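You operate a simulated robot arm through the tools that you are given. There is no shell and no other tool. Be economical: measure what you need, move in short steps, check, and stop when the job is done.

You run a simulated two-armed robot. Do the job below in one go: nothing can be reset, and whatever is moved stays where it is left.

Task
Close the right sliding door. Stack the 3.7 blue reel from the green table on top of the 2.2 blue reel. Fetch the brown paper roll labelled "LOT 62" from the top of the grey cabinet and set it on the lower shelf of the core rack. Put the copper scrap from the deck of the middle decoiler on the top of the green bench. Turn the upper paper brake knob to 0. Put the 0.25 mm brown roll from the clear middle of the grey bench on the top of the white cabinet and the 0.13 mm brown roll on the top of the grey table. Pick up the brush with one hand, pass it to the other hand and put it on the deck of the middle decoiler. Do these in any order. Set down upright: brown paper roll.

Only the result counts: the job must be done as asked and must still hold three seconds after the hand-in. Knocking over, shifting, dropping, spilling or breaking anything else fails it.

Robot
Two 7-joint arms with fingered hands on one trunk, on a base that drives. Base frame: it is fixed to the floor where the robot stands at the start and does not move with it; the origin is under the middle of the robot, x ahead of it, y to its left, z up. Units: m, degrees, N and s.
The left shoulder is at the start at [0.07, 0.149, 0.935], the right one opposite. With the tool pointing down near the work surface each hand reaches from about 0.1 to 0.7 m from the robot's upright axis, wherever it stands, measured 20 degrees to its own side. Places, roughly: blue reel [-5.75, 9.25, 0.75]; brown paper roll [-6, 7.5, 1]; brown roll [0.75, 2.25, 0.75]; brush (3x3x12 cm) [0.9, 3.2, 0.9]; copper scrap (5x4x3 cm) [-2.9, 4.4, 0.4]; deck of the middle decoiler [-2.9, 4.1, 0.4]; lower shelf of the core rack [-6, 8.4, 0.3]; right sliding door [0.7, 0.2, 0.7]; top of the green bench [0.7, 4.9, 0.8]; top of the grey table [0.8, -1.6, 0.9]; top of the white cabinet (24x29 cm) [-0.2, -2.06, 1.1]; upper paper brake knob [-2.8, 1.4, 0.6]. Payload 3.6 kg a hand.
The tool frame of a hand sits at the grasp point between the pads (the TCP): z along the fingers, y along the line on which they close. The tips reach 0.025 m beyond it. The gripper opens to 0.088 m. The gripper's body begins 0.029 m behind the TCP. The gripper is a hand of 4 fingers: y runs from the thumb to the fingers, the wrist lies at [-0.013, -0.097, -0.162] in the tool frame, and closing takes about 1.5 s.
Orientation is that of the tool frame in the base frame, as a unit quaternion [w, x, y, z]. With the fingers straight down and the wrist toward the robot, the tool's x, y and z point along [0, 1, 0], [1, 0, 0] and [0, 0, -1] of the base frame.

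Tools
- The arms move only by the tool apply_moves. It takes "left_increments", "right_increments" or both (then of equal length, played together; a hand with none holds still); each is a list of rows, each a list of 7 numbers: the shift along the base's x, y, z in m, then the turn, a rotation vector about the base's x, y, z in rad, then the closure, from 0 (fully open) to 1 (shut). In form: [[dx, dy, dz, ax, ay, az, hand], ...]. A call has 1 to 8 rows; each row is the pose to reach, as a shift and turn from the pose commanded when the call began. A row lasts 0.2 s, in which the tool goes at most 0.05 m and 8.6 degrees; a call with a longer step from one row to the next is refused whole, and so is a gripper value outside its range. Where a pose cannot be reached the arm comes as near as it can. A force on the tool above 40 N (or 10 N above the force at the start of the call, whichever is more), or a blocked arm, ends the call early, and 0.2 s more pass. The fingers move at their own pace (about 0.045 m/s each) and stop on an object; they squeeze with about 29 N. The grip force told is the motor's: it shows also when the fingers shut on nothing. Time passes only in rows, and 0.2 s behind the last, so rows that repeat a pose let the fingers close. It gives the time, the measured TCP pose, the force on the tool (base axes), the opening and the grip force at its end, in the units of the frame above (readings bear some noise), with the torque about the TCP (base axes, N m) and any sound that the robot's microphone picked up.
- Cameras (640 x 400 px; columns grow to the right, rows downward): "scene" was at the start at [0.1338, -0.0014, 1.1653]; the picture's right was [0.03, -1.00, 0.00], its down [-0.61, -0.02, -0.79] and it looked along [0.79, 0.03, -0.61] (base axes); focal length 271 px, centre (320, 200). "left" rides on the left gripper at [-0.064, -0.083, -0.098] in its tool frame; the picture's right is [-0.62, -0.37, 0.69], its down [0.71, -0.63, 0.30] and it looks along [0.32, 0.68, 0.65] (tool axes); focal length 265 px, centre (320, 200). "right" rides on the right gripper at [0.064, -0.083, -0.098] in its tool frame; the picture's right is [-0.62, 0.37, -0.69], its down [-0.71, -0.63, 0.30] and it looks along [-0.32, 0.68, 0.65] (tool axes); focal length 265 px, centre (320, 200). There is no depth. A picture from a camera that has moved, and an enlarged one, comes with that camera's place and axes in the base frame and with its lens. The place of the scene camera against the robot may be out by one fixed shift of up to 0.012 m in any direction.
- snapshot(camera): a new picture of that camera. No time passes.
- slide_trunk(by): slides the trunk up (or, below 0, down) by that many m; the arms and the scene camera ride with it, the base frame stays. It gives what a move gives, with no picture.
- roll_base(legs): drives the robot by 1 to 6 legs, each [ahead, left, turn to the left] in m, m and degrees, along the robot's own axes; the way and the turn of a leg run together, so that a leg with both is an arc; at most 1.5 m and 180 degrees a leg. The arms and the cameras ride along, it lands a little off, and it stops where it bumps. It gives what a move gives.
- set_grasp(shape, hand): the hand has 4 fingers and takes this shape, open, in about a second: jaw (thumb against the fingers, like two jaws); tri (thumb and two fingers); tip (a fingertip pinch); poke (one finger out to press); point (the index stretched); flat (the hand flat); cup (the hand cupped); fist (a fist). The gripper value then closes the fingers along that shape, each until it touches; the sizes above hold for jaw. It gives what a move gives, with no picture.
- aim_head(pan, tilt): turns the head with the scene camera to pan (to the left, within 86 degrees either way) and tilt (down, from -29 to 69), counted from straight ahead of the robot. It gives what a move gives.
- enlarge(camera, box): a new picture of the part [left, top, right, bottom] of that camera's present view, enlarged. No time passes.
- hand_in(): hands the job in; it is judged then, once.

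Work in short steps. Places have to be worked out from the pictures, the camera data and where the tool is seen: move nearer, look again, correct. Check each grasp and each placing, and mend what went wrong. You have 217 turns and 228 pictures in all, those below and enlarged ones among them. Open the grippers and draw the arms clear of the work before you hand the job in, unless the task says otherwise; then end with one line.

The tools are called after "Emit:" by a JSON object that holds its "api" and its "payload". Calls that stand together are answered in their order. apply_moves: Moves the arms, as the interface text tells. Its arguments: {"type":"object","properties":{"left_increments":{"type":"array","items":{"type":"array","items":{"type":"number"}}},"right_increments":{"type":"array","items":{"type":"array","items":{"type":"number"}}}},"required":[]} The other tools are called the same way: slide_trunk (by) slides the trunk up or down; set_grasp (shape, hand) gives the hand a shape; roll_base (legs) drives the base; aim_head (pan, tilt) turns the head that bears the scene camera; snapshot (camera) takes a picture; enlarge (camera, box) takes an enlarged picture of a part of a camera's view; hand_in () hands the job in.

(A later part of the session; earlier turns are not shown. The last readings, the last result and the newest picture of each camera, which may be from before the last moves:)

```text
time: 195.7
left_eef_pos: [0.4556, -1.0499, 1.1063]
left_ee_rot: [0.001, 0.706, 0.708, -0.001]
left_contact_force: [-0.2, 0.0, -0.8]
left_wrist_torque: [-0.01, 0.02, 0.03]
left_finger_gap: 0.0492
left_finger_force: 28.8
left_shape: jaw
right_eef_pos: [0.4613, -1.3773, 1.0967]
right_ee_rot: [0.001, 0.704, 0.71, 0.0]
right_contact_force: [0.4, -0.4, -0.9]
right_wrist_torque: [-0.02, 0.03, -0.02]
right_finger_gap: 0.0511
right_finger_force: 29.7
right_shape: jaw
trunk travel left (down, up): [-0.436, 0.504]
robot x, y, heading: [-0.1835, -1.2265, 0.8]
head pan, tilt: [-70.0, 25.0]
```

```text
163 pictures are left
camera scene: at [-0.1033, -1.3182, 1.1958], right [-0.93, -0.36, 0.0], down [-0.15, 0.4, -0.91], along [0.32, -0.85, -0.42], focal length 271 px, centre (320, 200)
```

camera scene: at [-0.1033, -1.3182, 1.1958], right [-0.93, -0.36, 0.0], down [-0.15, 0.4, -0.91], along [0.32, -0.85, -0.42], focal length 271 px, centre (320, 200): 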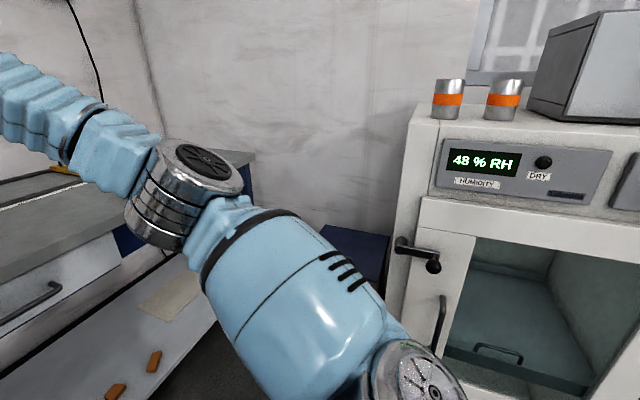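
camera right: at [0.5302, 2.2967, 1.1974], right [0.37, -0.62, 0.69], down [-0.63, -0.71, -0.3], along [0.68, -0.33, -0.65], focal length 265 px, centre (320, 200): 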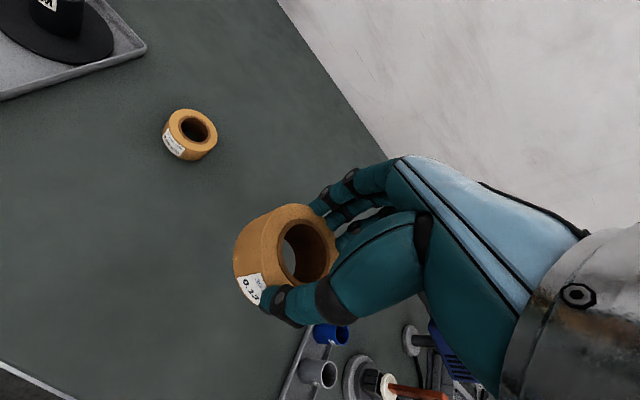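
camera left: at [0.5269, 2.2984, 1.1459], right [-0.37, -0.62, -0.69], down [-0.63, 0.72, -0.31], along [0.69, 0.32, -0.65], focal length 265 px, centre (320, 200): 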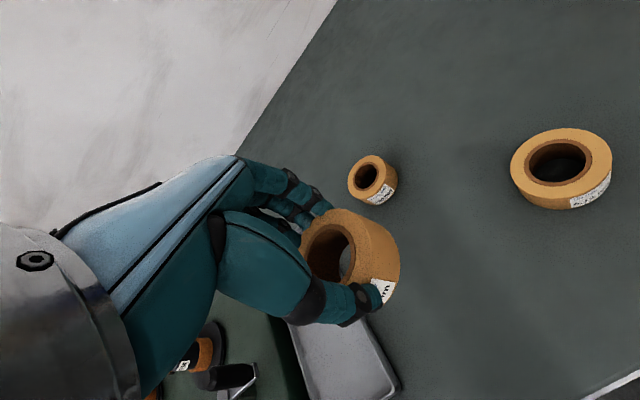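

The grey table has free space around [0.60, -1.60]. I drive so the right hand with the 0.13 roll comes over it.

Emit:
{"api": "roll_base", "payload": {"legs": [[0.14, -0.22, 0]]}}

Emit:
{"api": "aim_head", "payload": {"pan": -20, "tilt": 40}}

Emit:
{"api": "snapshot", "payload": {"camera": "scene"}}

Emit:
{"api": "snapshot", "payload": {"camera": "right"}}

```text
time: 199.1
left_eef_pos: [0.5979, -1.2668, 1.1038]
left_ee_rot: [0.003, 0.706, 0.709, -0.002]
left_contact_force: [0.2, 0.2, -0.5]
left_wrist_torque: [0.01, 0.0, 0.0]
left_finger_gap: 0.0492
left_finger_force: 28.6
left_shape: jaw
right_eef_pos: [0.6041, -1.5934, 1.0974]
right_ee_rot: [0.001, 0.704, 0.71, 0.0]
right_contact_force: [0.0, -0.2, 0.3]
right_wrist_torque: [-0.01, -0.02, -0.04]
right_finger_gap: 0.0509
right_finger_force: 29.2
right_shape: jaw
trunk travel left (down, up): [-0.436, 0.504]
robot x, y, heading: [-0.0349, -1.446, 0.7]
head pan, tilt: [-70.0, 25.0]
```

```text
time: 200.3
left_eef_pos: [0.5975, -1.2673, 1.1057]
left_ee_rot: [0.002, 0.706, 0.708, -0.002]
left_contact_force: [-0.3, 0.0, -0.4]
left_wrist_torque: [0.0, 0.01, -0.01]
left_finger_gap: 0.0492
left_finger_force: 29.1
left_shape: jaw
right_eef_pos: [0.6026, -1.5955, 1.0963]
right_ee_rot: [0.001, 0.705, 0.71, 0.001]
right_contact_force: [-0.3, -0.5, -0.5]
right_wrist_torque: [0.0, -0.04, 0.01]
right_finger_gap: 0.0507
right_finger_force: 28.9
right_shape: jaw
trunk travel left (down, up): [-0.436, 0.504]
robot x, y, heading: [-0.0429, -1.4471, 0.7]
head pan, tilt: [-20.0, 40.0]
```

```text
162 pictures are left
camera scene: at [0.0877, -1.4802, 1.1725], right [-0.33, -0.94, 0.0], down [-0.61, 0.21, -0.77], along [0.72, -0.25, -0.64], focal length 271 px, centre (320, 200)
```

scene: 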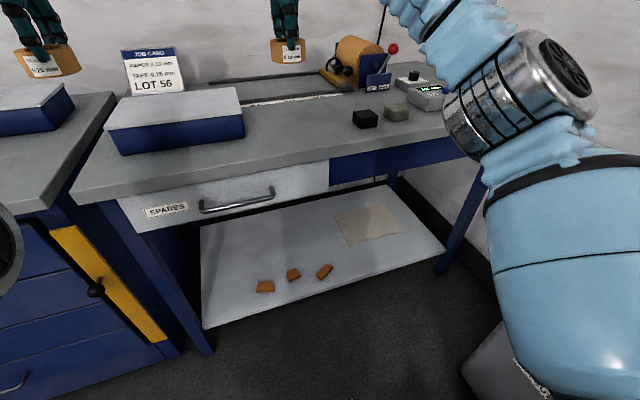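

```text
161 pictures are left
camera right: at [0.5196, -1.5317, 1.1964], right [0.37, -0.62, 0.69], down [-0.63, -0.72, -0.3], along [0.69, -0.32, -0.65], focal length 265 px, centre (320, 200)
```

right: 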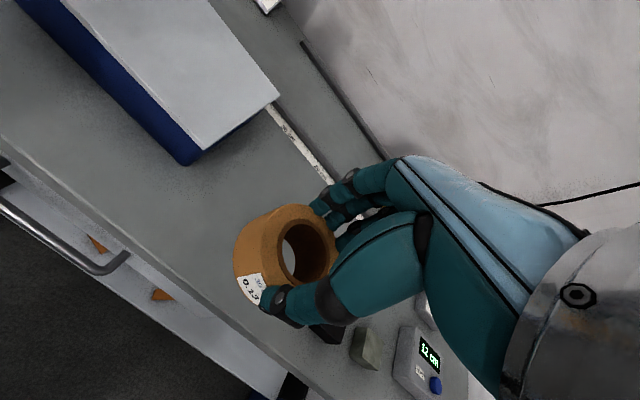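

Triangulating the box corner gives the table at z≈0.87. I move forward 3 cm and lower the roll.

Emit:
{"api": "apply_moves", "payload": {"right_increments": [[0.015, 0, -0.03, 0, 0, 0, 1], [0.03, 0, -0.07, 0, 0, 0, 1], [0.03, 0, -0.11, 0, 0, 0, 1], [0.03, 0, -0.14, 0, 0, 0, 1], [0.03, 0, -0.165, 0, 0, 0, 1], [0.03, 0, -0.178, 0, 0, 0, 1]]}}

Emit:
{"api": "enlarge", "payload": {"camera": "scene", "box": [200, 40, 400, 165]}}

```text
time: 201.7
left_eef_pos: [0.5975, -1.2683, 1.1052]
left_ee_rot: [0.001, 0.706, 0.709, -0.001]
left_contact_force: [0.3, -0.8, -1.5]
left_wrist_torque: [0.03, -0.01, 0.0]
left_finger_gap: 0.0496
left_finger_force: 28.7
left_shape: jaw
right_eef_pos: [0.633, -1.5941, 0.919]
right_ee_rot: [0.0, 0.705, 0.709, 0.0]
right_contact_force: [0.0, 0.5, -0.9]
right_wrist_torque: [-0.02, -0.03, 0.02]
right_finger_gap: 0.051
right_finger_force: 28.9
right_shape: jaw
trunk travel left (down, up): [-0.436, 0.504]
robot x, y, heading: [-0.0417, -1.4492, 0.6]
head pan, tilt: [-20.0, 40.0]
```

```text
3.20 times, centred on (300, 102) of scene
camera zoom: at [0.0882, -1.4801, 1.1724], right [-0.33, -0.94, 0.0], down [-0.61, 0.21, -0.77], along [0.72, -0.25, -0.64], focal length 866 px, centre (384, 512)
```

zoom: 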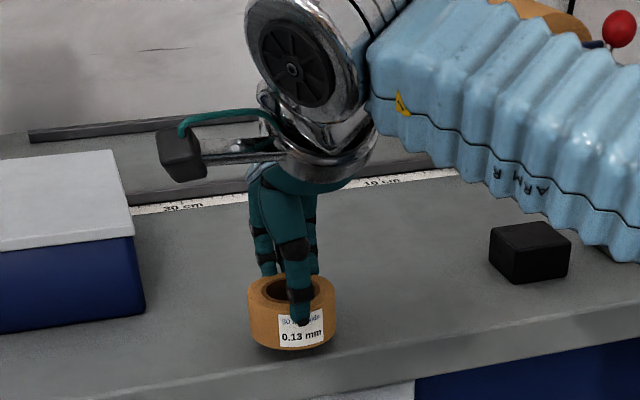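

Nearly down. I lower another centimetre in small steps.

Emit:
{"api": "apply_moves", "payload": {"right_increments": [[0, 0, -0.005, 0, 0, 0, 1], [0, 0, -0.009, 0, 0, 0, 1], [0, 0, -0.009, 0, 0, 0, 1]]}}

Emit:
{"api": "apply_moves", "payload": {"right_increments": [[0, 0, -0.003, 0, 0, 0, 1], [0, 0, -0.003, 0, 0, 0, 1]]}}

```text
time: 202.5
left_eef_pos: [0.5977, -1.266, 1.1059]
left_ee_rot: [0.002, 0.706, 0.708, -0.002]
left_contact_force: [0.4, -0.1, -1.3]
left_wrist_torque: [-0.02, 0.03, 0.01]
left_finger_gap: 0.0492
left_finger_force: 28.3
left_shape: jaw
right_eef_pos: [0.632, -1.5965, 0.9093]
right_ee_rot: [0.0, 0.705, 0.71, -0.001]
right_contact_force: [-0.3, 0.3, 0.1]
right_wrist_torque: [0.06, 0.02, -0.01]
right_finger_gap: 0.0507
right_finger_force: 29.3
right_shape: jaw
trunk travel left (down, up): [-0.436, 0.504]
robot x, y, heading: [-0.0393, -1.4477, 0.9]
head pan, tilt: [-20.0, 40.0]
```

```text
time: 203.1
left_eef_pos: [0.5972, -1.2667, 1.1053]
left_ee_rot: [0.002, 0.706, 0.708, -0.002]
left_contact_force: [0.2, -0.3, -1.3]
left_wrist_torque: [-0.01, 0.0, 0.02]
left_finger_gap: 0.0493
left_finger_force: 29.1
left_shape: jaw
right_eef_pos: [0.6331, -1.5953, 0.9066]
right_ee_rot: [0.0, 0.705, 0.71, -0.001]
right_contact_force: [0.2, -0.8, -0.3]
right_wrist_torque: [0.0, -0.01, 0.0]
right_finger_gap: 0.0512
right_finger_force: 28.8
right_shape: jaw
trunk travel left (down, up): [-0.436, 0.504]
robot x, y, heading: [-0.0419, -1.4531, 1.1]
head pan, tilt: [-20.0, 40.0]
```

No contact yet; I continue in small steps.

Emit:
{"api": "apply_moves", "payload": {"right_increments": [[0, 0, -0.003, 0, 0, 0, 1], [0, 0, -0.003, 0, 0, 0, 1]]}}

Emit:
{"api": "apply_moves", "payload": {"right_increments": [[0, 0, -0.003, 0, 0, 0, 1], [0, 0, -0.003, 0, 0, 0, 1]]}}

Emit:
{"api": "enlarge", "payload": {"camera": "scene", "box": [250, 100, 350, 162]}}

```text
time: 203.7
left_eef_pos: [0.5972, -1.2658, 1.1053]
left_ee_rot: [0.003, 0.706, 0.708, -0.001]
left_contact_force: [-0.5, -0.1, -0.5]
left_wrist_torque: [-0.02, 0.02, -0.02]
left_finger_gap: 0.0494
left_finger_force: 28.7
left_shape: jaw
right_eef_pos: [0.6326, -1.5958, 0.9056]
right_ee_rot: [0.0, 0.705, 0.709, 0.002]
right_contact_force: [1.7, -0.8, 7.7]
right_wrist_torque: [-0.06, -0.01, -0.01]
right_finger_gap: 0.0512
right_finger_force: 28.4
right_shape: jaw
trunk travel left (down, up): [-0.436, 0.504]
robot x, y, heading: [-0.0377, -1.4449, 0.9]
head pan, tilt: [-20.0, 40.0]
```

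```text
time: 204.3
left_eef_pos: [0.5961, -1.2678, 1.1064]
left_ee_rot: [0.003, 0.706, 0.709, 0.0]
left_contact_force: [-0.5, 0.5, -0.9]
left_wrist_torque: [0.0, 0.0, 0.01]
left_finger_gap: 0.0492
left_finger_force: 28.9
left_shape: jaw
right_eef_pos: [0.6315, -1.5947, 0.9054]
right_ee_rot: [0.002, 0.705, 0.709, 0.003]
right_contact_force: [5.8, -2.6, 18.9]
right_wrist_torque: [-0.09, -0.13, 0.03]
right_finger_gap: 0.0509
right_finger_force: 28.6
right_shape: jaw
trunk travel left (down, up): [-0.436, 0.504]
robot x, y, heading: [-0.0416, -1.4522, 0.7]
head pan, tilt: [-20.0, 40.0]
```

```text
6.40 times, centred on (300, 131) of scene
camera zoom: at [0.0858, -1.4797, 1.1729], right [-0.33, -0.94, 0.0], down [-0.61, 0.21, -0.77], along [0.72, -0.25, -0.64], focal length 1732 px, centre (448, 642)
```

zoom: 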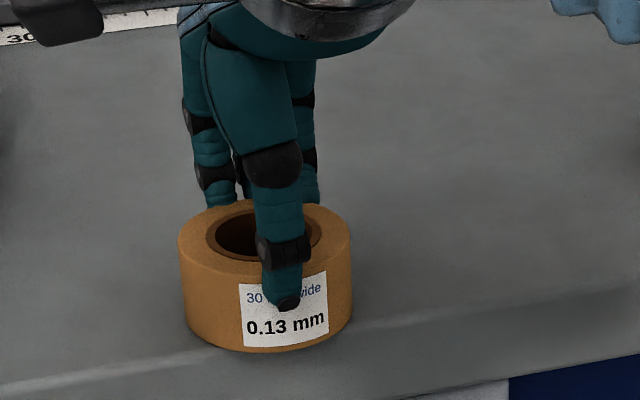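

It stands on the table. I release and lift the right hand.

Emit:
{"api": "apply_moves", "payload": {"right_increments": [[0, 0, 0.004, 0, 0, 0, 1], [0, 0, 0.004, 0, 0, 0, 0.6], [0, 0, 0.004, 0, 0, 0, 0.2], [0, 0, 0.004, 0, 0, 0, 0], [0, 0, 0.004, 0, 0, 0, 0], [0, 0, 0.03, 0, 0, 0, 0], [0, 0, 0.07, 0, 0, 0, 0], [0, 0, 0.11, 0, 0, 0, 0]]}}

Emit:
{"api": "enlarge", "payload": {"camera": "scene", "box": [200, 40, 400, 165]}}

```text
time: 206.1
left_eef_pos: [0.5969, -1.2673, 1.1054]
left_ee_rot: [0.003, 0.706, 0.709, -0.001]
left_contact_force: [-0.4, 0.8, -0.6]
left_wrist_torque: [0.01, -0.06, -0.01]
left_finger_gap: 0.0492
left_finger_force: 29.1
left_shape: jaw
right_eef_pos: [0.6318, -1.5951, 1.0112]
right_ee_rot: [0.0, 0.704, 0.71, 0.001]
right_contact_force: [-0.5, 0.3, 0.6]
right_wrist_torque: [0.03, 0.01, -0.03]
right_finger_gap: 0.0878
right_finger_force: 0.1
right_shape: jaw
trunk travel left (down, up): [-0.436, 0.504]
robot x, y, heading: [-0.0401, -1.4472, 0.8]
head pan, tilt: [-20.0, 40.0]
```

```text
3.20 times, centred on (300, 102) of scene
camera zoom: at [0.0871, -1.4793, 1.1726], right [-0.33, -0.94, 0.0], down [-0.61, 0.21, -0.77], along [0.72, -0.25, -0.64], focal length 866 px, centre (384, 512)
```

zoom: 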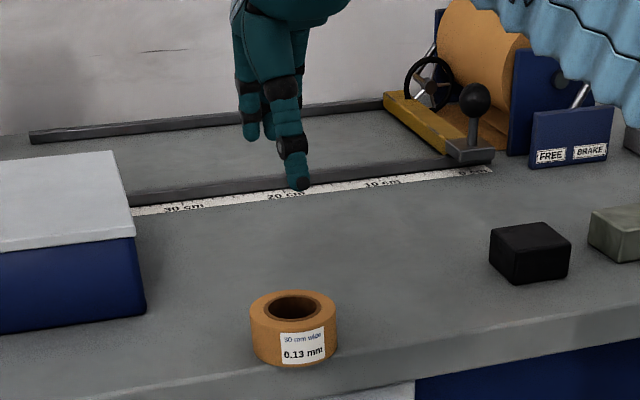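

The 0.13 roll is set. Next the white cabinet: I raise the trunk, back off, and turn right to face it.

Emit:
{"api": "slide_trunk", "payload": {"by": 0.18}}

Emit:
{"api": "roll_base", "payload": {"legs": [[-0.3, 0.3, 0], [0, 0, -90]]}}

Emit:
{"api": "aim_head", "payload": {"pan": 0, "tilt": 25}}

Emit:
{"api": "snapshot", "payload": {"camera": "scene"}}

```text
time: 208.1
left_eef_pos: [0.598, -1.2663, 1.2845]
left_ee_rot: [0.001, 0.705, 0.709, -0.003]
left_contact_force: [0.0, -0.1, -0.3]
left_wrist_torque: [-0.03, -0.01, 0.01]
left_finger_gap: 0.0494
left_finger_force: 29.4
left_shape: jaw
right_eef_pos: [0.6331, -1.5954, 1.1921]
right_ee_rot: [0.0, 0.705, 0.709, -0.001]
right_contact_force: [-0.1, -0.7, -0.4]
right_wrist_torque: [-0.02, 0.07, 0.0]
right_finger_gap: 0.0874
right_finger_force: 0.1
right_shape: jaw
trunk travel left (down, up): [-0.616, 0.324]
robot x, y, heading: [-0.0424, -1.4498, 0.8]
head pan, tilt: [-20.0, 40.0]
```

```text
time: 222.5
left_eef_pos: [-0.1641, -1.7951, 1.2847]
left_ee_rot: [-0.001, 1.0, -0.003, -0.003]
left_contact_force: [0.5, -0.1, -0.2]
left_wrist_torque: [0.0, 0.01, -0.02]
left_finger_gap: 0.0486
left_finger_force: 29.7
left_shape: jaw
right_eef_pos: [-0.4916, -1.8272, 1.1906]
right_ee_rot: [0.0, 1.0, 0.001, 0.0]
right_contact_force: [0.7, -0.5, 0.5]
right_wrist_torque: [0.01, 0.0, -0.04]
right_finger_gap: 0.0879
right_finger_force: 0.1
right_shape: jaw
trunk travel left (down, up): [-0.616, 0.324]
robot x, y, heading: [-0.3411, -1.1547, -89.5]
head pan, tilt: [-20.0, 40.0]
```

```text
time: 223.3
left_eef_pos: [-0.1644, -1.7937, 1.2861]
left_ee_rot: [0.0, 1.0, -0.003, -0.002]
left_contact_force: [-0.4, 0.2, -0.9]
left_wrist_torque: [-0.01, 0.0, 0.05]
left_finger_gap: 0.0485
left_finger_force: 28.9
left_shape: jaw
right_eef_pos: [-0.4934, -1.8273, 1.1908]
right_ee_rot: [0.0, 1.0, -0.001, 0.001]
right_contact_force: [1.3, -0.4, 0.3]
right_wrist_torque: [-0.01, -0.01, -0.01]
right_finger_gap: 0.0878
right_finger_force: 0.0
right_shape: jaw
trunk travel left (down, up): [-0.616, 0.324]
robot x, y, heading: [-0.341, -1.1568, -89.3]
head pan, tilt: [0.0, 25.0]
```

```text
157 pictures are left
camera scene: at [-0.3437, -1.303, 1.3757], right [-1.0, -0.01, 0.0], down [0.0, 0.42, -0.91], along [0.01, -0.91, -0.42], focal length 271 px, centre (320, 200)
```

scene: 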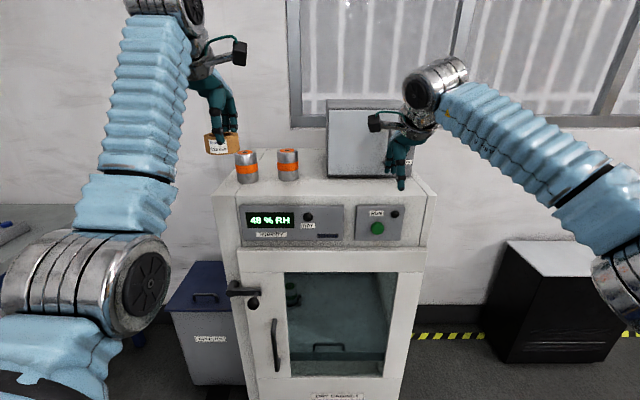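

The cabinet top holds two cans and a grey box; the free place is behind or beside the cans. I raise the right hand clear and drive nearer to look from above with the left camera.

Emit:
{"api": "apply_moves", "payload": {"right_increments": [[0, 0, 0.04, 0, 0, 0, 0], [0, 0.02, 0.08, 0, 0, 0, 0], [0, 0.04, 0.12, 0, 0, 0, 0], [0, 0.06, 0.16, 0, 0, 0, 0], [0, 0.08, 0.2, 0, 0, 0, 0]]}}

Emit:
{"api": "roll_base", "payload": {"legs": [[0.15, 0, 0]]}}

Emit:
{"api": "aim_head", "payload": {"pan": 5, "tilt": 35}}

Emit:
{"api": "snapshot", "payload": {"camera": "left"}}

Emit:
{"api": "snapshot", "payload": {"camera": "scene"}}

```text
time: 224.5
left_eef_pos: [-0.1616, -1.7927, 1.2865]
left_ee_rot: [0.001, 1.0, -0.003, -0.003]
left_contact_force: [0.4, 0.2, -0.9]
left_wrist_torque: [-0.01, 0.05, -0.01]
left_finger_gap: 0.0486
left_finger_force: 29.7
left_shape: jaw
right_eef_pos: [-0.4897, -1.7431, 1.3938]
right_ee_rot: [0.001, 1.0, 0.0, -0.001]
right_contact_force: [-0.1, 0.2, 0.4]
right_wrist_torque: [-0.05, -0.02, 0.02]
right_finger_gap: 0.0878
right_finger_force: 0.1
right_shape: jaw
trunk travel left (down, up): [-0.616, 0.324]
robot x, y, heading: [-0.3414, -1.1555, -89.5]
head pan, tilt: [0.0, 25.0]
```

```text
time: 226.2
left_eef_pos: [-0.1615, -1.8754, 1.2871]
left_ee_rot: [0.002, 1.0, -0.003, -0.002]
left_contact_force: [-0.8, 0.5, -0.3]
left_wrist_torque: [-0.03, 0.02, 0.02]
left_finger_gap: 0.0483
left_finger_force: 29.3
left_shape: jaw
right_eef_pos: [-0.4948, -1.8236, 1.3956]
right_ee_rot: [0.01, 1.0, -0.006, -0.008]
right_contact_force: [0.5, 0.2, -0.1]
right_wrist_torque: [-0.03, 0.07, -0.02]
right_finger_gap: 0.0879
right_finger_force: 0.0
right_shape: jaw
trunk travel left (down, up): [-0.616, 0.324]
robot x, y, heading: [-0.3379, -1.2337, -89.4]
head pan, tilt: [0.0, 25.0]
stopped in leg 1: the robot was blocked; the commanded pose is now the measured one
```

```text
time: 227.0
left_eef_pos: [-0.1607, -1.8834, 1.2818]
left_ee_rot: [-0.003, 1.0, -0.002, -0.003]
left_contact_force: [0.4, 0.0, -1.3]
left_wrist_torque: [0.03, 0.01, -0.01]
left_finger_gap: 0.0483
left_finger_force: 29.7
left_shape: jaw
right_eef_pos: [-0.4947, -1.834, 1.3912]
right_ee_rot: [0.007, 1.0, -0.005, -0.008]
right_contact_force: [-0.3, 0.2, -0.6]
right_wrist_torque: [0.02, -0.01, 0.0]
right_finger_gap: 0.088
right_finger_force: 0.1
right_shape: jaw
trunk travel left (down, up): [-0.616, 0.324]
robot x, y, heading: [-0.3421, -1.2326, -89.4]
head pan, tilt: [5.0, 35.0]
```

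```text
156 pictures are left
camera left: at [-0.2259, -1.8005, 1.3815], right [-0.62, 0.37, -0.69], down [0.72, 0.63, -0.31], along [0.32, -0.68, -0.66], focal length 265 px, centre (320, 200)
```

left: 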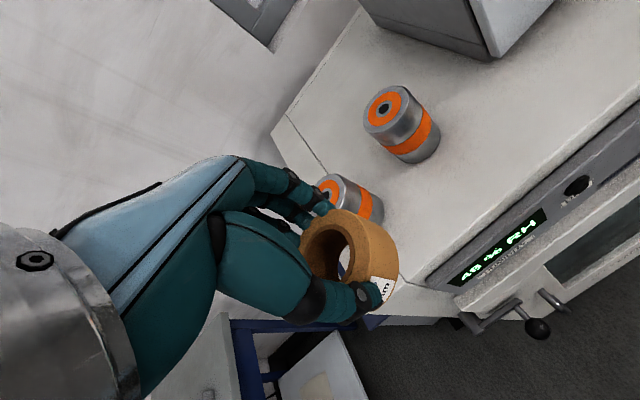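

```text
155 pictures are left
camera scene: at [-0.333, -1.3833, 1.3592], right [-1.0, -0.09, 0.0], down [-0.05, 0.58, -0.82], along [0.08, -0.81, -0.58], focal length 271 px, centre (320, 200)
```

scene: 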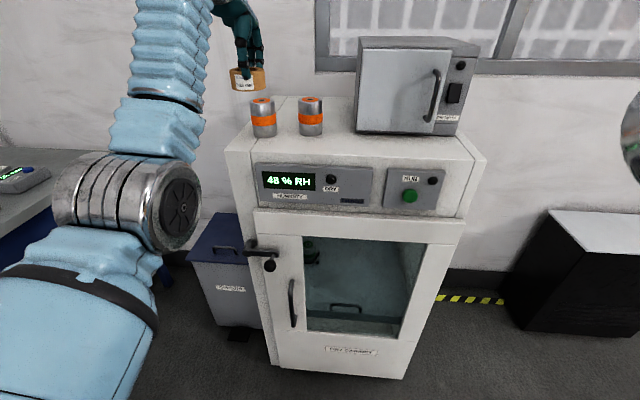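

The base was stopped early. I check the right side for contact.

Emit:
{"api": "aim_head", "payload": {"pan": -70, "tilt": 30}}

Emit:
{"api": "snapshot", "payload": {"camera": "scene"}}

Emit:
{"api": "aim_head", "payload": {"pan": -20, "tilt": 69}}

Emit:
{"api": "snapshot", "payload": {"camera": "scene"}}

```text
time: 228.4
left_eef_pos: [-0.1643, -1.8754, 1.2871]
left_ee_rot: [0.001, 1.0, -0.003, -0.003]
left_contact_force: [-1.2, 0.7, -0.8]
left_wrist_torque: [-0.01, -0.03, 0.03]
left_finger_gap: 0.0483
left_finger_force: 28.8
left_shape: jaw
right_eef_pos: [-0.4963, -1.8243, 1.3945]
right_ee_rot: [0.009, 1.0, -0.005, -0.007]
right_contact_force: [-0.2, 0.1, -1.4]
right_wrist_torque: [-0.02, 0.0, -0.02]
right_finger_gap: 0.0878
right_finger_force: 0.0
right_shape: jaw
trunk travel left (down, up): [-0.616, 0.324]
robot x, y, heading: [-0.3407, -1.2355, -89.6]
head pan, tilt: [-70.0, 30.0]
```

```text
154 pictures are left
camera scene: at [-0.4284, -1.3188, 1.3679], right [-0.35, 0.94, 0.0], down [0.47, 0.17, -0.87], along [-0.81, -0.3, -0.5], focal length 271 px, centre (320, 200)
```

scene: 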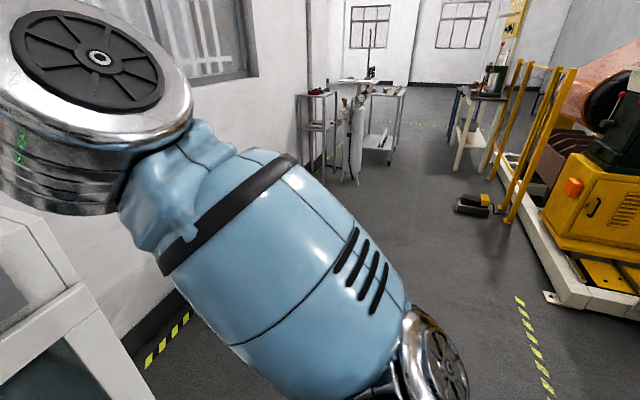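

```text
time: 229.6
left_eef_pos: [-0.1638, -1.8768, 1.2872]
left_ee_rot: [0.0, 1.0, -0.002, -0.002]
left_contact_force: [0.5, 0.5, -0.2]
left_wrist_torque: [0.03, -0.01, -0.02]
left_finger_gap: 0.0482
left_finger_force: 28.8
left_shape: jaw
right_eef_pos: [-0.4978, -1.825, 1.3947]
right_ee_rot: [0.009, 1.0, -0.005, -0.007]
right_contact_force: [0.9, -0.6, -1.2]
right_wrist_torque: [0.0, 0.01, 0.01]
right_finger_gap: 0.0879
right_finger_force: 0.1
right_shape: jaw
trunk travel left (down, up): [-0.616, 0.324]
robot x, y, heading: [-0.3416, -1.2329, -89.5]
head pan, tilt: [-20.0, 68.8]
```

```text
153 pictures are left
camera scene: at [-0.3623, -1.3409, 1.3164], right [-0.94, 0.34, 0.0], down [0.31, 0.88, -0.36], along [-0.12, -0.34, -0.93], focal length 271 px, centre (320, 200)
```

scene: 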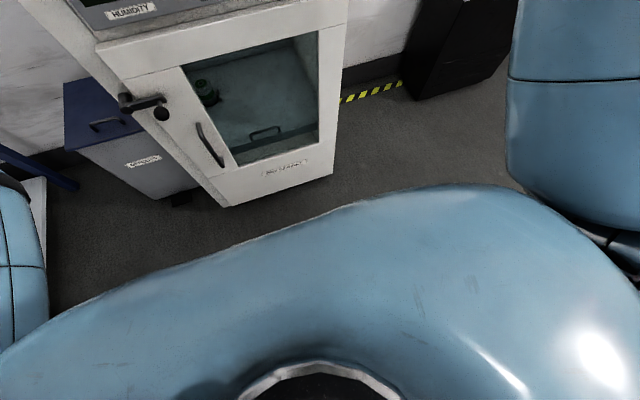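

Nothing visible in contact. I try a small forward drive again.

Emit:
{"api": "roll_base", "payload": {"legs": [[0.06, 0, 0]]}}

```text
time: 230.5
left_eef_pos: [-0.1627, -1.884, 1.288]
left_ee_rot: [0.002, 1.0, -0.003, -0.002]
left_contact_force: [0.5, 0.4, -0.5]
left_wrist_torque: [-0.04, -0.01, -0.01]
left_finger_gap: 0.0484
left_finger_force: 29.1
left_shape: jaw
right_eef_pos: [-0.4966, -1.8328, 1.3951]
right_ee_rot: [0.009, 1.0, -0.003, -0.006]
right_contact_force: [0.4, 0.2, -0.2]
right_wrist_torque: [0.0, 0.01, 0.0]
right_finger_gap: 0.0878
right_finger_force: 0.1
right_shape: jaw
trunk travel left (down, up): [-0.616, 0.324]
robot x, y, heading: [-0.3406, -1.2435, -89.5]
head pan, tilt: [-20.0, 68.8]
stopped in leg 1: the robot was blocked; the commanded pose is now the measured one
```

Probably the raised right arm touches the robot itself. I lower the right hand forward again and retry.

Emit:
{"api": "apply_moves", "payload": {"right_increments": [[0, -0.015, -0.03, 0, 0, 0, 0], [0, -0.03, -0.06, 0, 0, 0, 0], [0, -0.045, -0.09, 0, 0, 0, 0], [0, -0.06, -0.12, 0, 0, 0, 0]]}}

Emit:
{"api": "roll_base", "payload": {"legs": [[0.04, 0, 0]]}}

Emit:
{"api": "aim_head", "payload": {"pan": 5, "tilt": 30}}

Emit:
{"api": "snapshot", "payload": {"camera": "scene"}}

```text
time: 231.5
left_eef_pos: [-0.163, -1.8867, 1.2845]
left_ee_rot: [0.001, 1.0, -0.002, -0.003]
left_contact_force: [-0.1, 0.6, -0.9]
left_wrist_torque: [0.02, 0.01, -0.01]
left_finger_gap: 0.0486
left_finger_force: 29.5
left_shape: jaw
right_eef_pos: [-0.4794, -1.9099, 1.2975]
right_ee_rot: [0.007, 1.0, -0.004, -0.006]
right_contact_force: [-1.0, -0.1, -0.5]
right_wrist_torque: [0.0, 0.03, 0.01]
right_finger_gap: 0.0879
right_finger_force: 0.1
right_shape: jaw
right hand out of reach, approached as far as the arm can: row 1, 2, 3, 4
trunk travel left (down, up): [-0.616, 0.324]
robot x, y, heading: [-0.3408, -1.2435, -89.5]
head pan, tilt: [-20.0, 68.8]
```

```text
time: 232.7
left_eef_pos: [-0.1606, -1.9271, 1.2832]
left_ee_rot: [0.001, 1.0, -0.002, -0.004]
left_contact_force: [0.4, -0.1, -0.8]
left_wrist_torque: [-0.01, 0.01, 0.0]
left_finger_gap: 0.0484
left_finger_force: 29.1
left_shape: jaw
right_eef_pos: [-0.4766, -1.9517, 1.2981]
right_ee_rot: [0.004, 1.0, -0.003, -0.008]
right_contact_force: [-0.2, 0.3, -0.6]
right_wrist_torque: [0.02, 0.03, -0.04]
right_finger_gap: 0.0879
right_finger_force: 0.1
right_shape: jaw
trunk travel left (down, up): [-0.616, 0.324]
robot x, y, heading: [-0.3408, -1.2849, -89.6]
head pan, tilt: [-20.0, 68.8]
```

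```text
time: 233.7
left_eef_pos: [-0.1618, -1.9281, 1.2864]
left_ee_rot: [0.001, 1.0, -0.002, -0.002]
left_contact_force: [0.5, -0.1, -0.1]
left_wrist_torque: [0.01, 0.0, 0.0]
left_finger_gap: 0.0482
left_finger_force: 28.8
left_shape: jaw
right_eef_pos: [-0.4779, -1.9523, 1.2981]
right_ee_rot: [0.004, 1.0, -0.003, -0.007]
right_contact_force: [0.2, -0.5, -0.6]
right_wrist_torque: [0.0, 0.01, 0.02]
right_finger_gap: 0.0879
right_finger_force: 0.1
right_shape: jaw
trunk travel left (down, up): [-0.616, 0.324]
robot x, y, heading: [-0.3409, -1.2849, -89.7]
head pan, tilt: [5.0, 30.0]
```

```text
152 pictures are left
camera scene: at [-0.3336, -1.4312, 1.3676], right [-1.0, -0.09, 0.0], down [-0.05, 0.5, -0.87], along [0.08, -0.86, -0.5], focal length 271 px, centre (320, 200)
```

scene: 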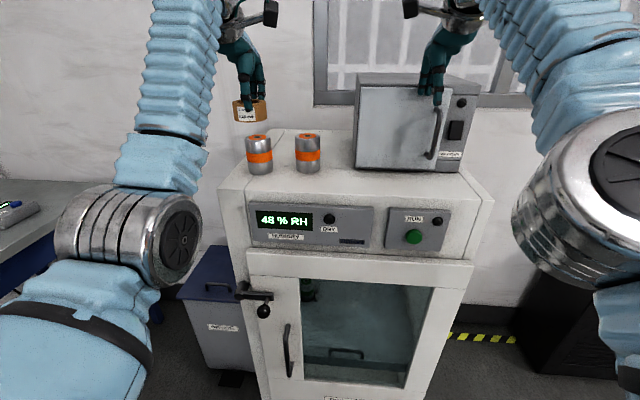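

Confirmed: it was self-contact. To keep the low left elbow off the cabinet front, I raise the trunk 0.28 m, drive in, and then lower the hand behind the cans at about [-0.192, -2.15], cabinet top z≈1.11.

Emit:
{"api": "slide_trunk", "payload": {"by": 0.28}}

Emit:
{"api": "roll_base", "payload": {"legs": [[0.14, -0.03, 0]]}}

Emit:
{"api": "apply_moves", "payload": {"left_increments": [[0, -0.01, -0.04, 0, 0, 0, 1], [0, -0.02, -0.08, 0, 0, 0, 1], [0, -0.03, -0.12, 0, 0, 0, 1], [0, -0.04, -0.16, 0, 0, 0, 1], [0, -0.05, -0.2, 0, 0, 0, 1], [0, -0.06, -0.24, 0, 0, 0, 1]]}}

Emit:
{"api": "snapshot", "payload": {"camera": "scene"}}

Emit:
{"api": "snapshot", "payload": {"camera": "left"}}

```text
time: 236.6
left_eef_pos: [-0.1619, -1.9272, 1.5666]
left_ee_rot: [0.002, 1.0, -0.002, -0.002]
left_contact_force: [-0.5, 0.3, 0.3]
left_wrist_torque: [-0.01, -0.03, 0.01]
left_finger_gap: 0.0485
left_finger_force: 29.2
left_shape: jaw
right_eef_pos: [-0.4797, -1.9518, 1.5786]
right_ee_rot: [0.005, 1.0, -0.003, -0.007]
right_contact_force: [0.0, -0.1, -0.6]
right_wrist_torque: [0.01, 0.01, 0.02]
right_finger_gap: 0.0879
right_finger_force: 0.0
right_shape: jaw
trunk travel left (down, up): [-0.896, 0.044]
robot x, y, heading: [-0.3418, -1.2863, -89.8]
head pan, tilt: [5.0, 30.0]
```

```text
time: 238.5
left_eef_pos: [-0.1801, -2.0195, 1.5707]
left_ee_rot: [0.007, 1.0, -0.002, -0.003]
left_contact_force: [-0.3, 1.4, -0.5]
left_wrist_torque: [0.0, 0.04, 0.0]
left_finger_gap: 0.0483
left_finger_force: 29.0
left_shape: jaw
right_eef_pos: [-0.4974, -2.0423, 1.5838]
right_ee_rot: [0.01, 1.0, -0.005, -0.004]
right_contact_force: [0.4, 0.4, 0.5]
right_wrist_torque: [-0.05, 0.02, -0.01]
right_finger_gap: 0.0879
right_finger_force: 0.0
right_shape: jaw
trunk travel left (down, up): [-0.896, 0.044]
robot x, y, heading: [-0.3611, -1.3914, -89.7]
head pan, tilt: [5.0, 30.0]
stopped in leg 1: the robot was blocked; the commanded pose is now the measured one
```

```text
time: 239.9
left_eef_pos: [-0.1813, -2.0869, 1.3296]
left_ee_rot: [0.005, 1.0, -0.002, -0.003]
left_contact_force: [0.3, 0.5, 0.1]
left_wrist_torque: [-0.04, 0.0, -0.04]
left_finger_gap: 0.048
left_finger_force: 29.4
left_shape: jaw
right_eef_pos: [-0.4979, -2.0483, 1.5821]
right_ee_rot: [0.008, 1.0, -0.006, -0.004]
right_contact_force: [0.5, 0.1, -0.5]
right_wrist_torque: [-0.02, 0.02, -0.06]
right_finger_gap: 0.0878
right_finger_force: 0.1
right_shape: jaw
trunk travel left (down, up): [-0.896, 0.044]
robot x, y, heading: [-0.3597, -1.3829, -89.7]
head pan, tilt: [5.0, 30.0]
```

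```text
151 pictures are left
camera scene: at [-0.3533, -1.5243, 1.6486], right [-1.0, -0.09, 0.0], down [-0.05, 0.49, -0.87], along [0.08, -0.86, -0.5], focal length 271 px, centre (320, 200)
```

scene: 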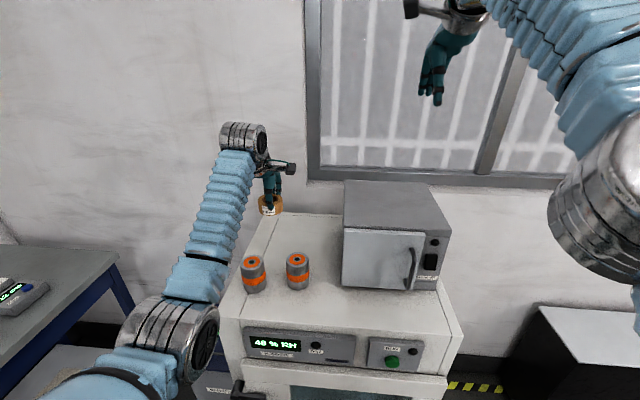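

```text
150 pictures are left
camera left: at [-0.2458, -2.0024, 1.4282], right [-0.62, 0.36, -0.69], down [0.71, 0.63, -0.31], along [0.32, -0.69, -0.65], focal length 265 px, centre (320, 200)
```

left: 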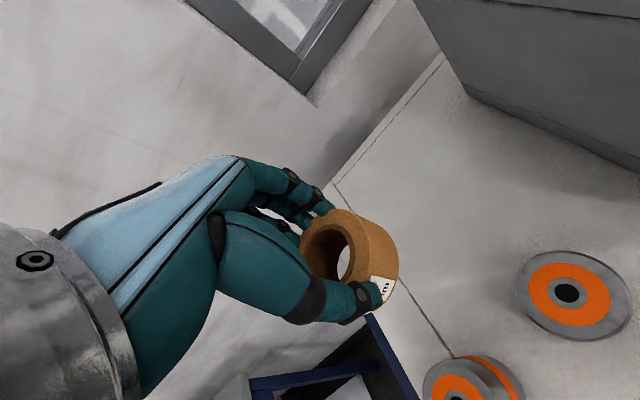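

Positions agree (cans at [-0.248,-2.026] and [-0.145,-2.012], tops 1.18). I shift to [-0.205, -2.15] and descend.

Emit:
{"api": "apply_moves", "payload": {"left_increments": [[-0.012, -0.03, 0, 0, 0, 0, 1], [-0.024, -0.063, 0, 0, 0, 0, 1], [-0.024, -0.063, -0.04, 0, 0, 0, 1], [-0.024, -0.063, -0.08, 0, 0, 0, 1], [-0.024, -0.063, -0.12, 0, 0, 0, 1], [-0.024, -0.063, -0.15, 0, 0, 0, 1], [-0.024, -0.063, -0.165, 0, 0, 0, 1]]}}

Emit:
{"api": "enlarge", "payload": {"camera": "scene", "box": [160, 140, 400, 340]}}

```text
time: 241.5
left_eef_pos: [-0.206, -2.1478, 1.1612]
left_ee_rot: [0.003, 1.0, -0.002, -0.003]
left_contact_force: [0.4, -0.3, -0.5]
left_wrist_torque: [0.0, 0.0, 0.01]
left_finger_gap: 0.0478
left_finger_force: 29.1
left_shape: jaw
left hand out of reach, approached as far as the arm can: row 2, 6, 7
right_eef_pos: [-0.4995, -2.0565, 1.5783]
right_ee_rot: [0.006, 1.0, -0.004, -0.005]
right_contact_force: [-0.1, 0.2, -1.0]
right_wrist_torque: [0.01, 0.02, 0.03]
right_finger_gap: 0.0879
right_finger_force: 0.0
right_shape: jaw
trunk travel left (down, up): [-0.896, 0.044]
robot x, y, heading: [-0.3573, -1.3861, -89.5]
head pan, tilt: [5.0, 30.0]
```

```text
2.00 times, centred on (280, 240) of scene
camera zoom: at [-0.354, -1.5323, 1.6478], right [-1.0, -0.09, 0.0], down [-0.05, 0.5, -0.87], along [0.08, -0.86, -0.5], focal length 541 px, centre (400, 120)
```

zoom: 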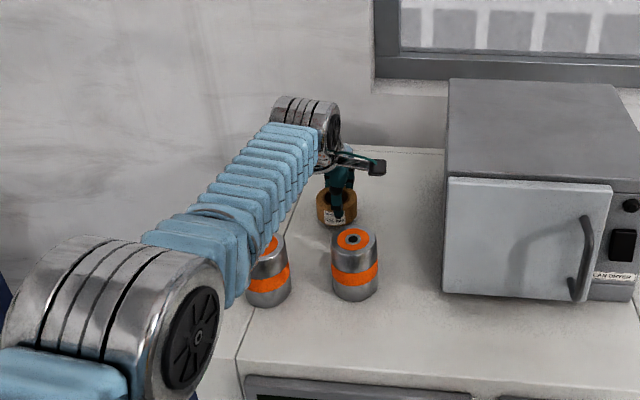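

Roll is behind the cans, nearly down. I lower gently until contact.

Emit:
{"api": "apply_moves", "payload": {"left_increments": [[0, 0, -0.005, 0, 0, 0, 1], [0, 0, -0.01, 0, 0, 0, 1], [0, 0, -0.01, 0, 0, 0, 1]]}}

Emit:
{"api": "apply_moves", "payload": {"left_increments": [[0, 0, -0.005, 0, 0, 0, 1], [0, 0, -0.007, 0, 0, 0, 1], [0, 0, -0.007, 0, 0, 0, 1]]}}

Emit:
{"api": "enlarge", "payload": {"camera": "left", "box": [200, 120, 520, 320]}}

```text
time: 242.3
left_eef_pos: [-0.2059, -2.1488, 1.1504]
left_ee_rot: [0.0, 1.0, -0.001, -0.003]
left_contact_force: [0.9, 0.5, 0.0]
left_wrist_torque: [0.0, 0.01, 0.01]
left_finger_gap: 0.0477
left_finger_force: 28.7
left_shape: jaw
right_eef_pos: [-0.5, -2.0588, 1.5762]
right_ee_rot: [0.004, 1.0, -0.005, -0.004]
right_contact_force: [-0.1, -0.7, -0.5]
right_wrist_torque: [0.0, -0.02, 0.03]
right_finger_gap: 0.0878
right_finger_force: 0.0
right_shape: jaw
trunk travel left (down, up): [-0.896, 0.044]
robot x, y, heading: [-0.3641, -1.3865, -89.5]
head pan, tilt: [5.0, 30.0]
```

```text
time: 243.1
left_eef_pos: [-0.2068, -2.1457, 1.1441]
left_ee_rot: [0.002, 1.0, -0.002, -0.003]
left_contact_force: [0.5, -1.6, 0.2]
left_wrist_torque: [-0.02, 0.01, -0.03]
left_finger_gap: 0.048
left_finger_force: 29.6
left_shape: jaw
right_eef_pos: [-0.5005, -2.0565, 1.5763]
right_ee_rot: [0.006, 1.0, -0.006, -0.004]
right_contact_force: [0.4, 0.4, -0.2]
right_wrist_torque: [0.01, -0.02, -0.03]
right_finger_gap: 0.0877
right_finger_force: 0.1
right_shape: jaw
trunk travel left (down, up): [-0.896, 0.044]
robot x, y, heading: [-0.3579, -1.3901, -89.7]
head pan, tilt: [5.0, 30.0]
```

```text
2.00 times, centred on (360, 220) of left
camera zoom: at [-0.2717, -2.0627, 1.2442], right [-0.62, 0.37, -0.69], down [0.72, 0.63, -0.31], along [0.32, -0.69, -0.65], focal length 531 px, centre (240, 160)
```

zoom: 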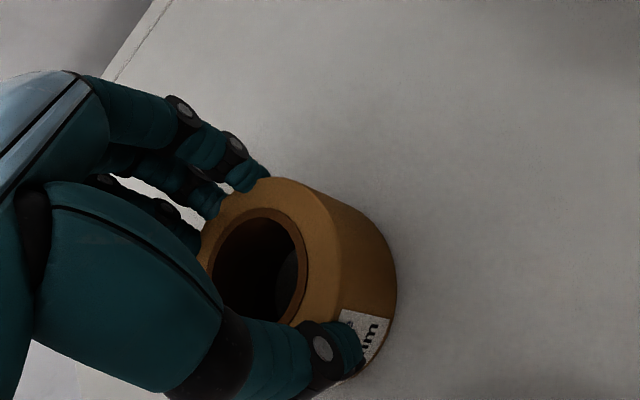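

No contact yet; I keep lowering in small steps.

Emit:
{"api": "apply_moves", "payload": {"left_increments": [[0, 0, -0.004, 0, 0, 0, 1], [0, 0, -0.004, 0, 0, 0, 1]]}}

Emit:
{"api": "apply_moves", "payload": {"left_increments": [[0, 0, -0.004, 0, 0, 0, 1], [0, 0, -0.004, 0, 0, 0, 1]]}}

Emit:
{"api": "apply_moves", "payload": {"left_increments": [[0, 0, -0.004, 0, 0, 0, 1], [0, 0, -0.004, 0, 0, 0, 1]]}}

```text
time: 243.7
left_eef_pos: [-0.2068, -2.1448, 1.1447]
left_ee_rot: [0.005, 1.0, -0.002, -0.002]
left_contact_force: [1.8, -1.4, 8.4]
left_wrist_torque: [0.03, 0.02, -0.01]
left_finger_gap: 0.0477
left_finger_force: 29.0
left_shape: jaw
left hand out of reach, approached as far as the arm can: row 1, 2
right_eef_pos: [-0.5019, -2.0528, 1.5789]
right_ee_rot: [0.006, 1.0, -0.005, -0.004]
right_contact_force: [-0.9, 0.3, -1.1]
right_wrist_torque: [-0.02, -0.02, -0.02]
right_finger_gap: 0.0877
right_finger_force: 0.0
right_shape: jaw
trunk travel left (down, up): [-0.896, 0.044]
robot x, y, heading: [-0.3566, -1.3861, -89.4]
head pan, tilt: [5.0, 30.0]
```

```text
time: 244.3
left_eef_pos: [-0.2064, -2.1432, 1.1428]
left_ee_rot: [0.007, 1.0, -0.002, -0.003]
left_contact_force: [2.3, -4.0, 20.8]
left_wrist_torque: [-0.07, -0.05, -0.05]
left_finger_gap: 0.0477
left_finger_force: 29.6
left_shape: jaw
right_eef_pos: [-0.5014, -2.051, 1.5796]
right_ee_rot: [0.007, 1.0, -0.004, -0.004]
right_contact_force: [-0.4, -1.1, -0.3]
right_wrist_torque: [-0.02, -0.01, -0.01]
right_finger_gap: 0.088
right_finger_force: 0.1
right_shape: jaw
trunk travel left (down, up): [-0.896, 0.044]
robot x, y, heading: [-0.3597, -1.3864, -89.9]
head pan, tilt: [5.0, 30.0]
```

```text
time: 244.9
left_eef_pos: [-0.208, -2.1423, 1.1431]
left_ee_rot: [0.01, 1.0, -0.002, -0.002]
left_contact_force: [2.6, -4.6, 25.5]
left_wrist_torque: [-0.04, -0.06, 0.0]
left_finger_gap: 0.0481
left_finger_force: 28.7
left_shape: jaw
right_eef_pos: [-0.5014, -2.0505, 1.5801]
right_ee_rot: [0.007, 1.0, -0.006, -0.004]
right_contact_force: [0.1, 0.0, -0.7]
right_wrist_torque: [0.0, 0.0, -0.01]
right_finger_gap: 0.0879
right_finger_force: 0.1
right_shape: jaw
trunk travel left (down, up): [-0.896, 0.044]
robot x, y, heading: [-0.3607, -1.3879, -89.6]
head pan, tilt: [5.0, 30.0]
```

On the cabinet. I relieve the pressure, open, and lift straight up.

Emit:
{"api": "apply_moves", "payload": {"left_increments": [[0, 0, 0.01, 0, 0, 0, 1], [0, 0, 0.01, 0, 0, 0, 0.6], [0, 0, 0.01, 0, 0, 0, 0.2], [0, 0, 0.01, 0, 0, 0, 0], [0, 0, 0.012, 0, 0, 0, 0], [0, 0, 0.04, 0, 0, 0, 0], [0, 0, 0.08, 0, 0, 0, 0], [0, 0, 0.12, 0, 0, 0, 0]]}}

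Emit:
{"api": "snapshot", "payload": {"camera": "left"}}

```text
time: 246.7
left_eef_pos: [-0.2069, -2.1528, 1.2523]
left_ee_rot: [0.0, 1.0, -0.002, -0.002]
left_contact_force: [0.1, 0.5, 0.6]
left_wrist_torque: [0.0, 0.0, 0.0]
left_finger_gap: 0.0877
left_finger_force: 0.0
left_shape: jaw
left hand out of reach, approached as far as the arm can: row 7, 8
right_eef_pos: [-0.4995, -2.057, 1.5784]
right_ee_rot: [0.005, 1.0, -0.006, -0.004]
right_contact_force: [0.6, 0.6, -0.2]
right_wrist_torque: [-0.01, 0.0, -0.02]
right_finger_gap: 0.0878
right_finger_force: 0.1
right_shape: jaw
trunk travel left (down, up): [-0.896, 0.044]
robot x, y, heading: [-0.3631, -1.3866, -89.7]
head pan, tilt: [5.0, 30.0]
```

```text
147 pictures are left
camera left: at [-0.2722, -2.0684, 1.3525], right [-0.62, 0.37, -0.69], down [0.72, 0.63, -0.31], along [0.32, -0.68, -0.66], focal length 265 px, centre (320, 200)
```

left: 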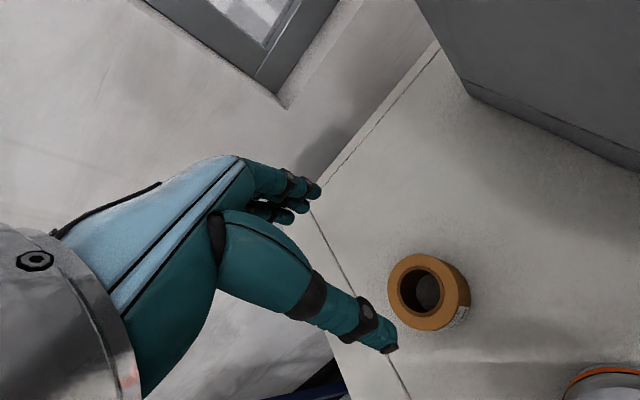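

The 0.25 roll stands flat behind the cans. I raise and retract the left hand, then back away.

Emit:
{"api": "apply_moves", "payload": {"left_increments": [[0, 0.01, 0.04, 0, 0, 0, 0], [0, 0.02, 0.08, 0, 0, 0, 0], [0, 0.03, 0.12, 0, 0, 0, 0], [0, 0.05, 0.16, 0, 0, 0, 0], [0.01, 0.08, 0.2, 0, 0, 0, 0], [0.02, 0.11, 0.24, 0, 0, 0, 0]], "right_increments": [[0, 0, -0.02, 0, 0, 0, 0], [0, -0.01, -0.04, 0, 0, 0, 0], [0, -0.02, -0.06, 0, 0, 0, 0], [0, -0.03, -0.08, 0, 0, 0, 0], [0, -0.03, -0.1, 0, 0, 0, 0], [0, -0.03, -0.12, 0, 0, 0, 0]]}}

Emit:
{"api": "roll_base", "payload": {"legs": [[-0.35, 0, 0]]}}

Emit:
{"api": "snapshot", "payload": {"camera": "scene"}}

```text
refused: row 5 steps farther than a row can; nothing moved
```

```text
time: 248.0
left_eef_pos: [-0.2078, -2.1368, 1.2513]
left_ee_rot: [-0.004, 1.0, -0.001, -0.003]
left_contact_force: [0.2, 0.0, -0.2]
left_wrist_torque: [0.0, 0.0, -0.03]
left_finger_gap: 0.0877
left_finger_force: 0.2
left_shape: jaw
right_eef_pos: [-0.5017, -2.0404, 1.5757]
right_ee_rot: [0.003, 1.0, -0.007, -0.004]
right_contact_force: [-0.1, 1.0, -0.4]
right_wrist_torque: [0.02, 0.0, -0.03]
right_finger_gap: 0.0877
right_finger_force: 0.1
right_shape: jaw
trunk travel left (down, up): [-0.896, 0.044]
robot x, y, heading: [-0.365, -1.3674, -89.4]
head pan, tilt: [5.0, 30.0]
stopped in leg 1: the robot was blocked; the commanded pose is now the measured one
```

```text
146 pictures are left
camera scene: at [-0.3559, -1.5188, 1.6472], right [-1.0, -0.09, 0.0], down [-0.05, 0.5, -0.86], along [0.08, -0.86, -0.5], focal length 271 px, centre (320, 200)
```

scene: 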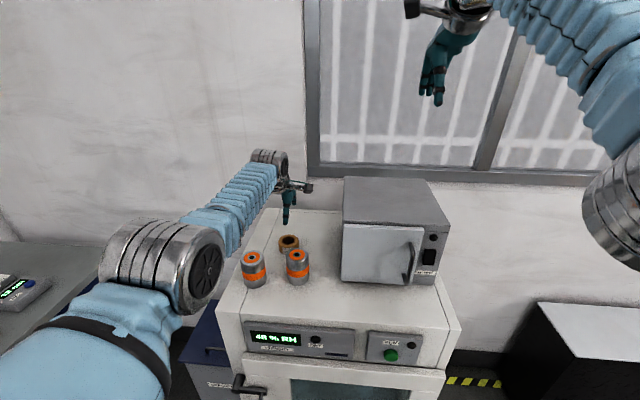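

The arm move was refused (step too big) and the base luckily barely moved. I redo the lift with smaller steps.

Emit:
{"api": "apply_moves", "payload": {"left_increments": [[0, 0.0, 0.04, 0, 0, 0, 0], [0, 0.01, 0.08, 0, 0, 0, 0], [0, 0.02, 0.12, 0, 0, 0, 0], [0, 0.04, 0.16, 0, 0, 0, 0], [0.01, 0.06, 0.2, 0, 0, 0, 0], [0.02, 0.09, 0.23, 0, 0, 0, 0], [0.02, 0.12, 0.26, 0, 0, 0, 0]], "right_increments": [[0, 0, -0.02, 0, 0, 0, 0], [0, -0.01, -0.04, 0, 0, 0, 0], [0, -0.02, -0.06, 0, 0, 0, 0], [0, -0.03, -0.08, 0, 0, 0, 0], [0, -0.03, -0.1, 0, 0, 0, 0], [0, -0.03, -0.12, 0, 0, 0, 0], [0, -0.03, -0.14, 0, 0, 0, 0]]}}

Emit:
{"api": "snapshot", "payload": {"camera": "scene"}}

```text
time: 249.6
left_eef_pos: [-0.1889, -2.0548, 1.54]
left_ee_rot: [-0.002, 1.0, -0.001, -0.003]
left_contact_force: [1.0, 0.4, -0.8]
left_wrist_torque: [-0.02, -0.02, 0.0]
left_finger_gap: 0.0875
left_finger_force: 0.1
left_shape: jaw
left hand out of reach, approached as far as the arm can: row 3, 4, 5, 6, 7
right_eef_pos: [-0.4998, -2.064, 1.4372]
right_ee_rot: [0.006, 1.0, -0.006, -0.003]
right_contact_force: [-0.1, 0.6, 0.3]
right_wrist_torque: [0.01, 0.0, 0.03]
right_finger_gap: 0.0883
right_finger_force: 0.1
right_shape: jaw
trunk travel left (down, up): [-0.896, 0.044]
robot x, y, heading: [-0.3634, -1.3704, -90.0]
head pan, tilt: [5.0, 30.0]
```

```text
145 pictures are left
camera scene: at [-0.3548, -1.5117, 1.6479], right [-1.0, -0.09, 0.0], down [-0.05, 0.5, -0.87], along [0.08, -0.86, -0.5], focal length 271 px, centre (320, 200)
```

scene: 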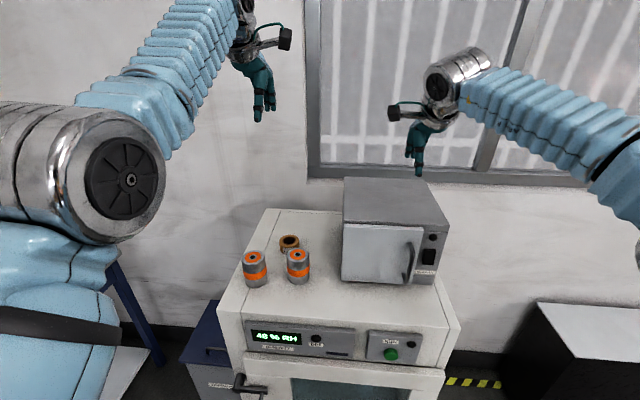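

Both hands are clear above. I drive back from the cabinet.

Emit:
{"api": "roll_base", "payload": {"legs": [[-0.35, 0, 0]]}}

Emit:
{"api": "snapshot", "payload": {"camera": "scene"}}

```text
time: 254.8
left_eef_pos: [-0.19, -1.7054, 1.5383]
left_ee_rot: [-0.003, 1.0, -0.002, -0.002]
left_contact_force: [0.5, 0.2, 0.1]
left_wrist_torque: [-0.02, -0.03, 0.02]
left_finger_gap: 0.0877
left_finger_force: 0.0
left_shape: jaw
right_eef_pos: [-0.5021, -1.7148, 1.4388]
right_ee_rot: [0.007, 1.0, -0.007, -0.004]
right_contact_force: [0.7, 0.1, 0.3]
right_wrist_torque: [0.01, 0.02, 0.0]
right_finger_gap: 0.0879
right_finger_force: 0.0
right_shape: jaw
trunk travel left (down, up): [-0.896, 0.044]
robot x, y, heading: [-0.366, -1.0178, -89.7]
head pan, tilt: [5.0, 30.0]
stopped in leg 1: the robot was blocked; the commanded pose is now the measured one
```

```text
144 pictures are left
camera scene: at [-0.3569, -1.1593, 1.6482], right [-1.0, -0.09, 0.0], down [-0.05, 0.5, -0.87], along [0.08, -0.86, -0.5], focal length 271 px, centre (320, 200)
```

scene: 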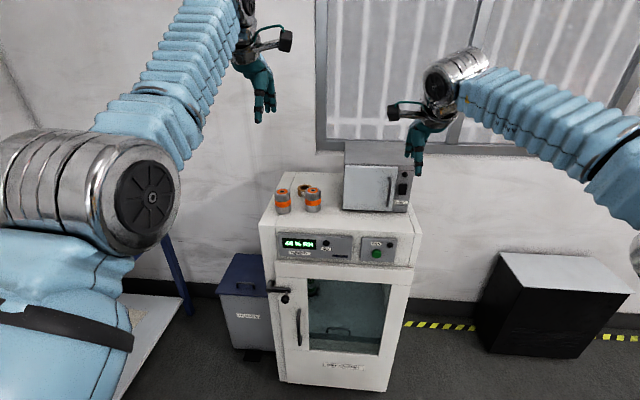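

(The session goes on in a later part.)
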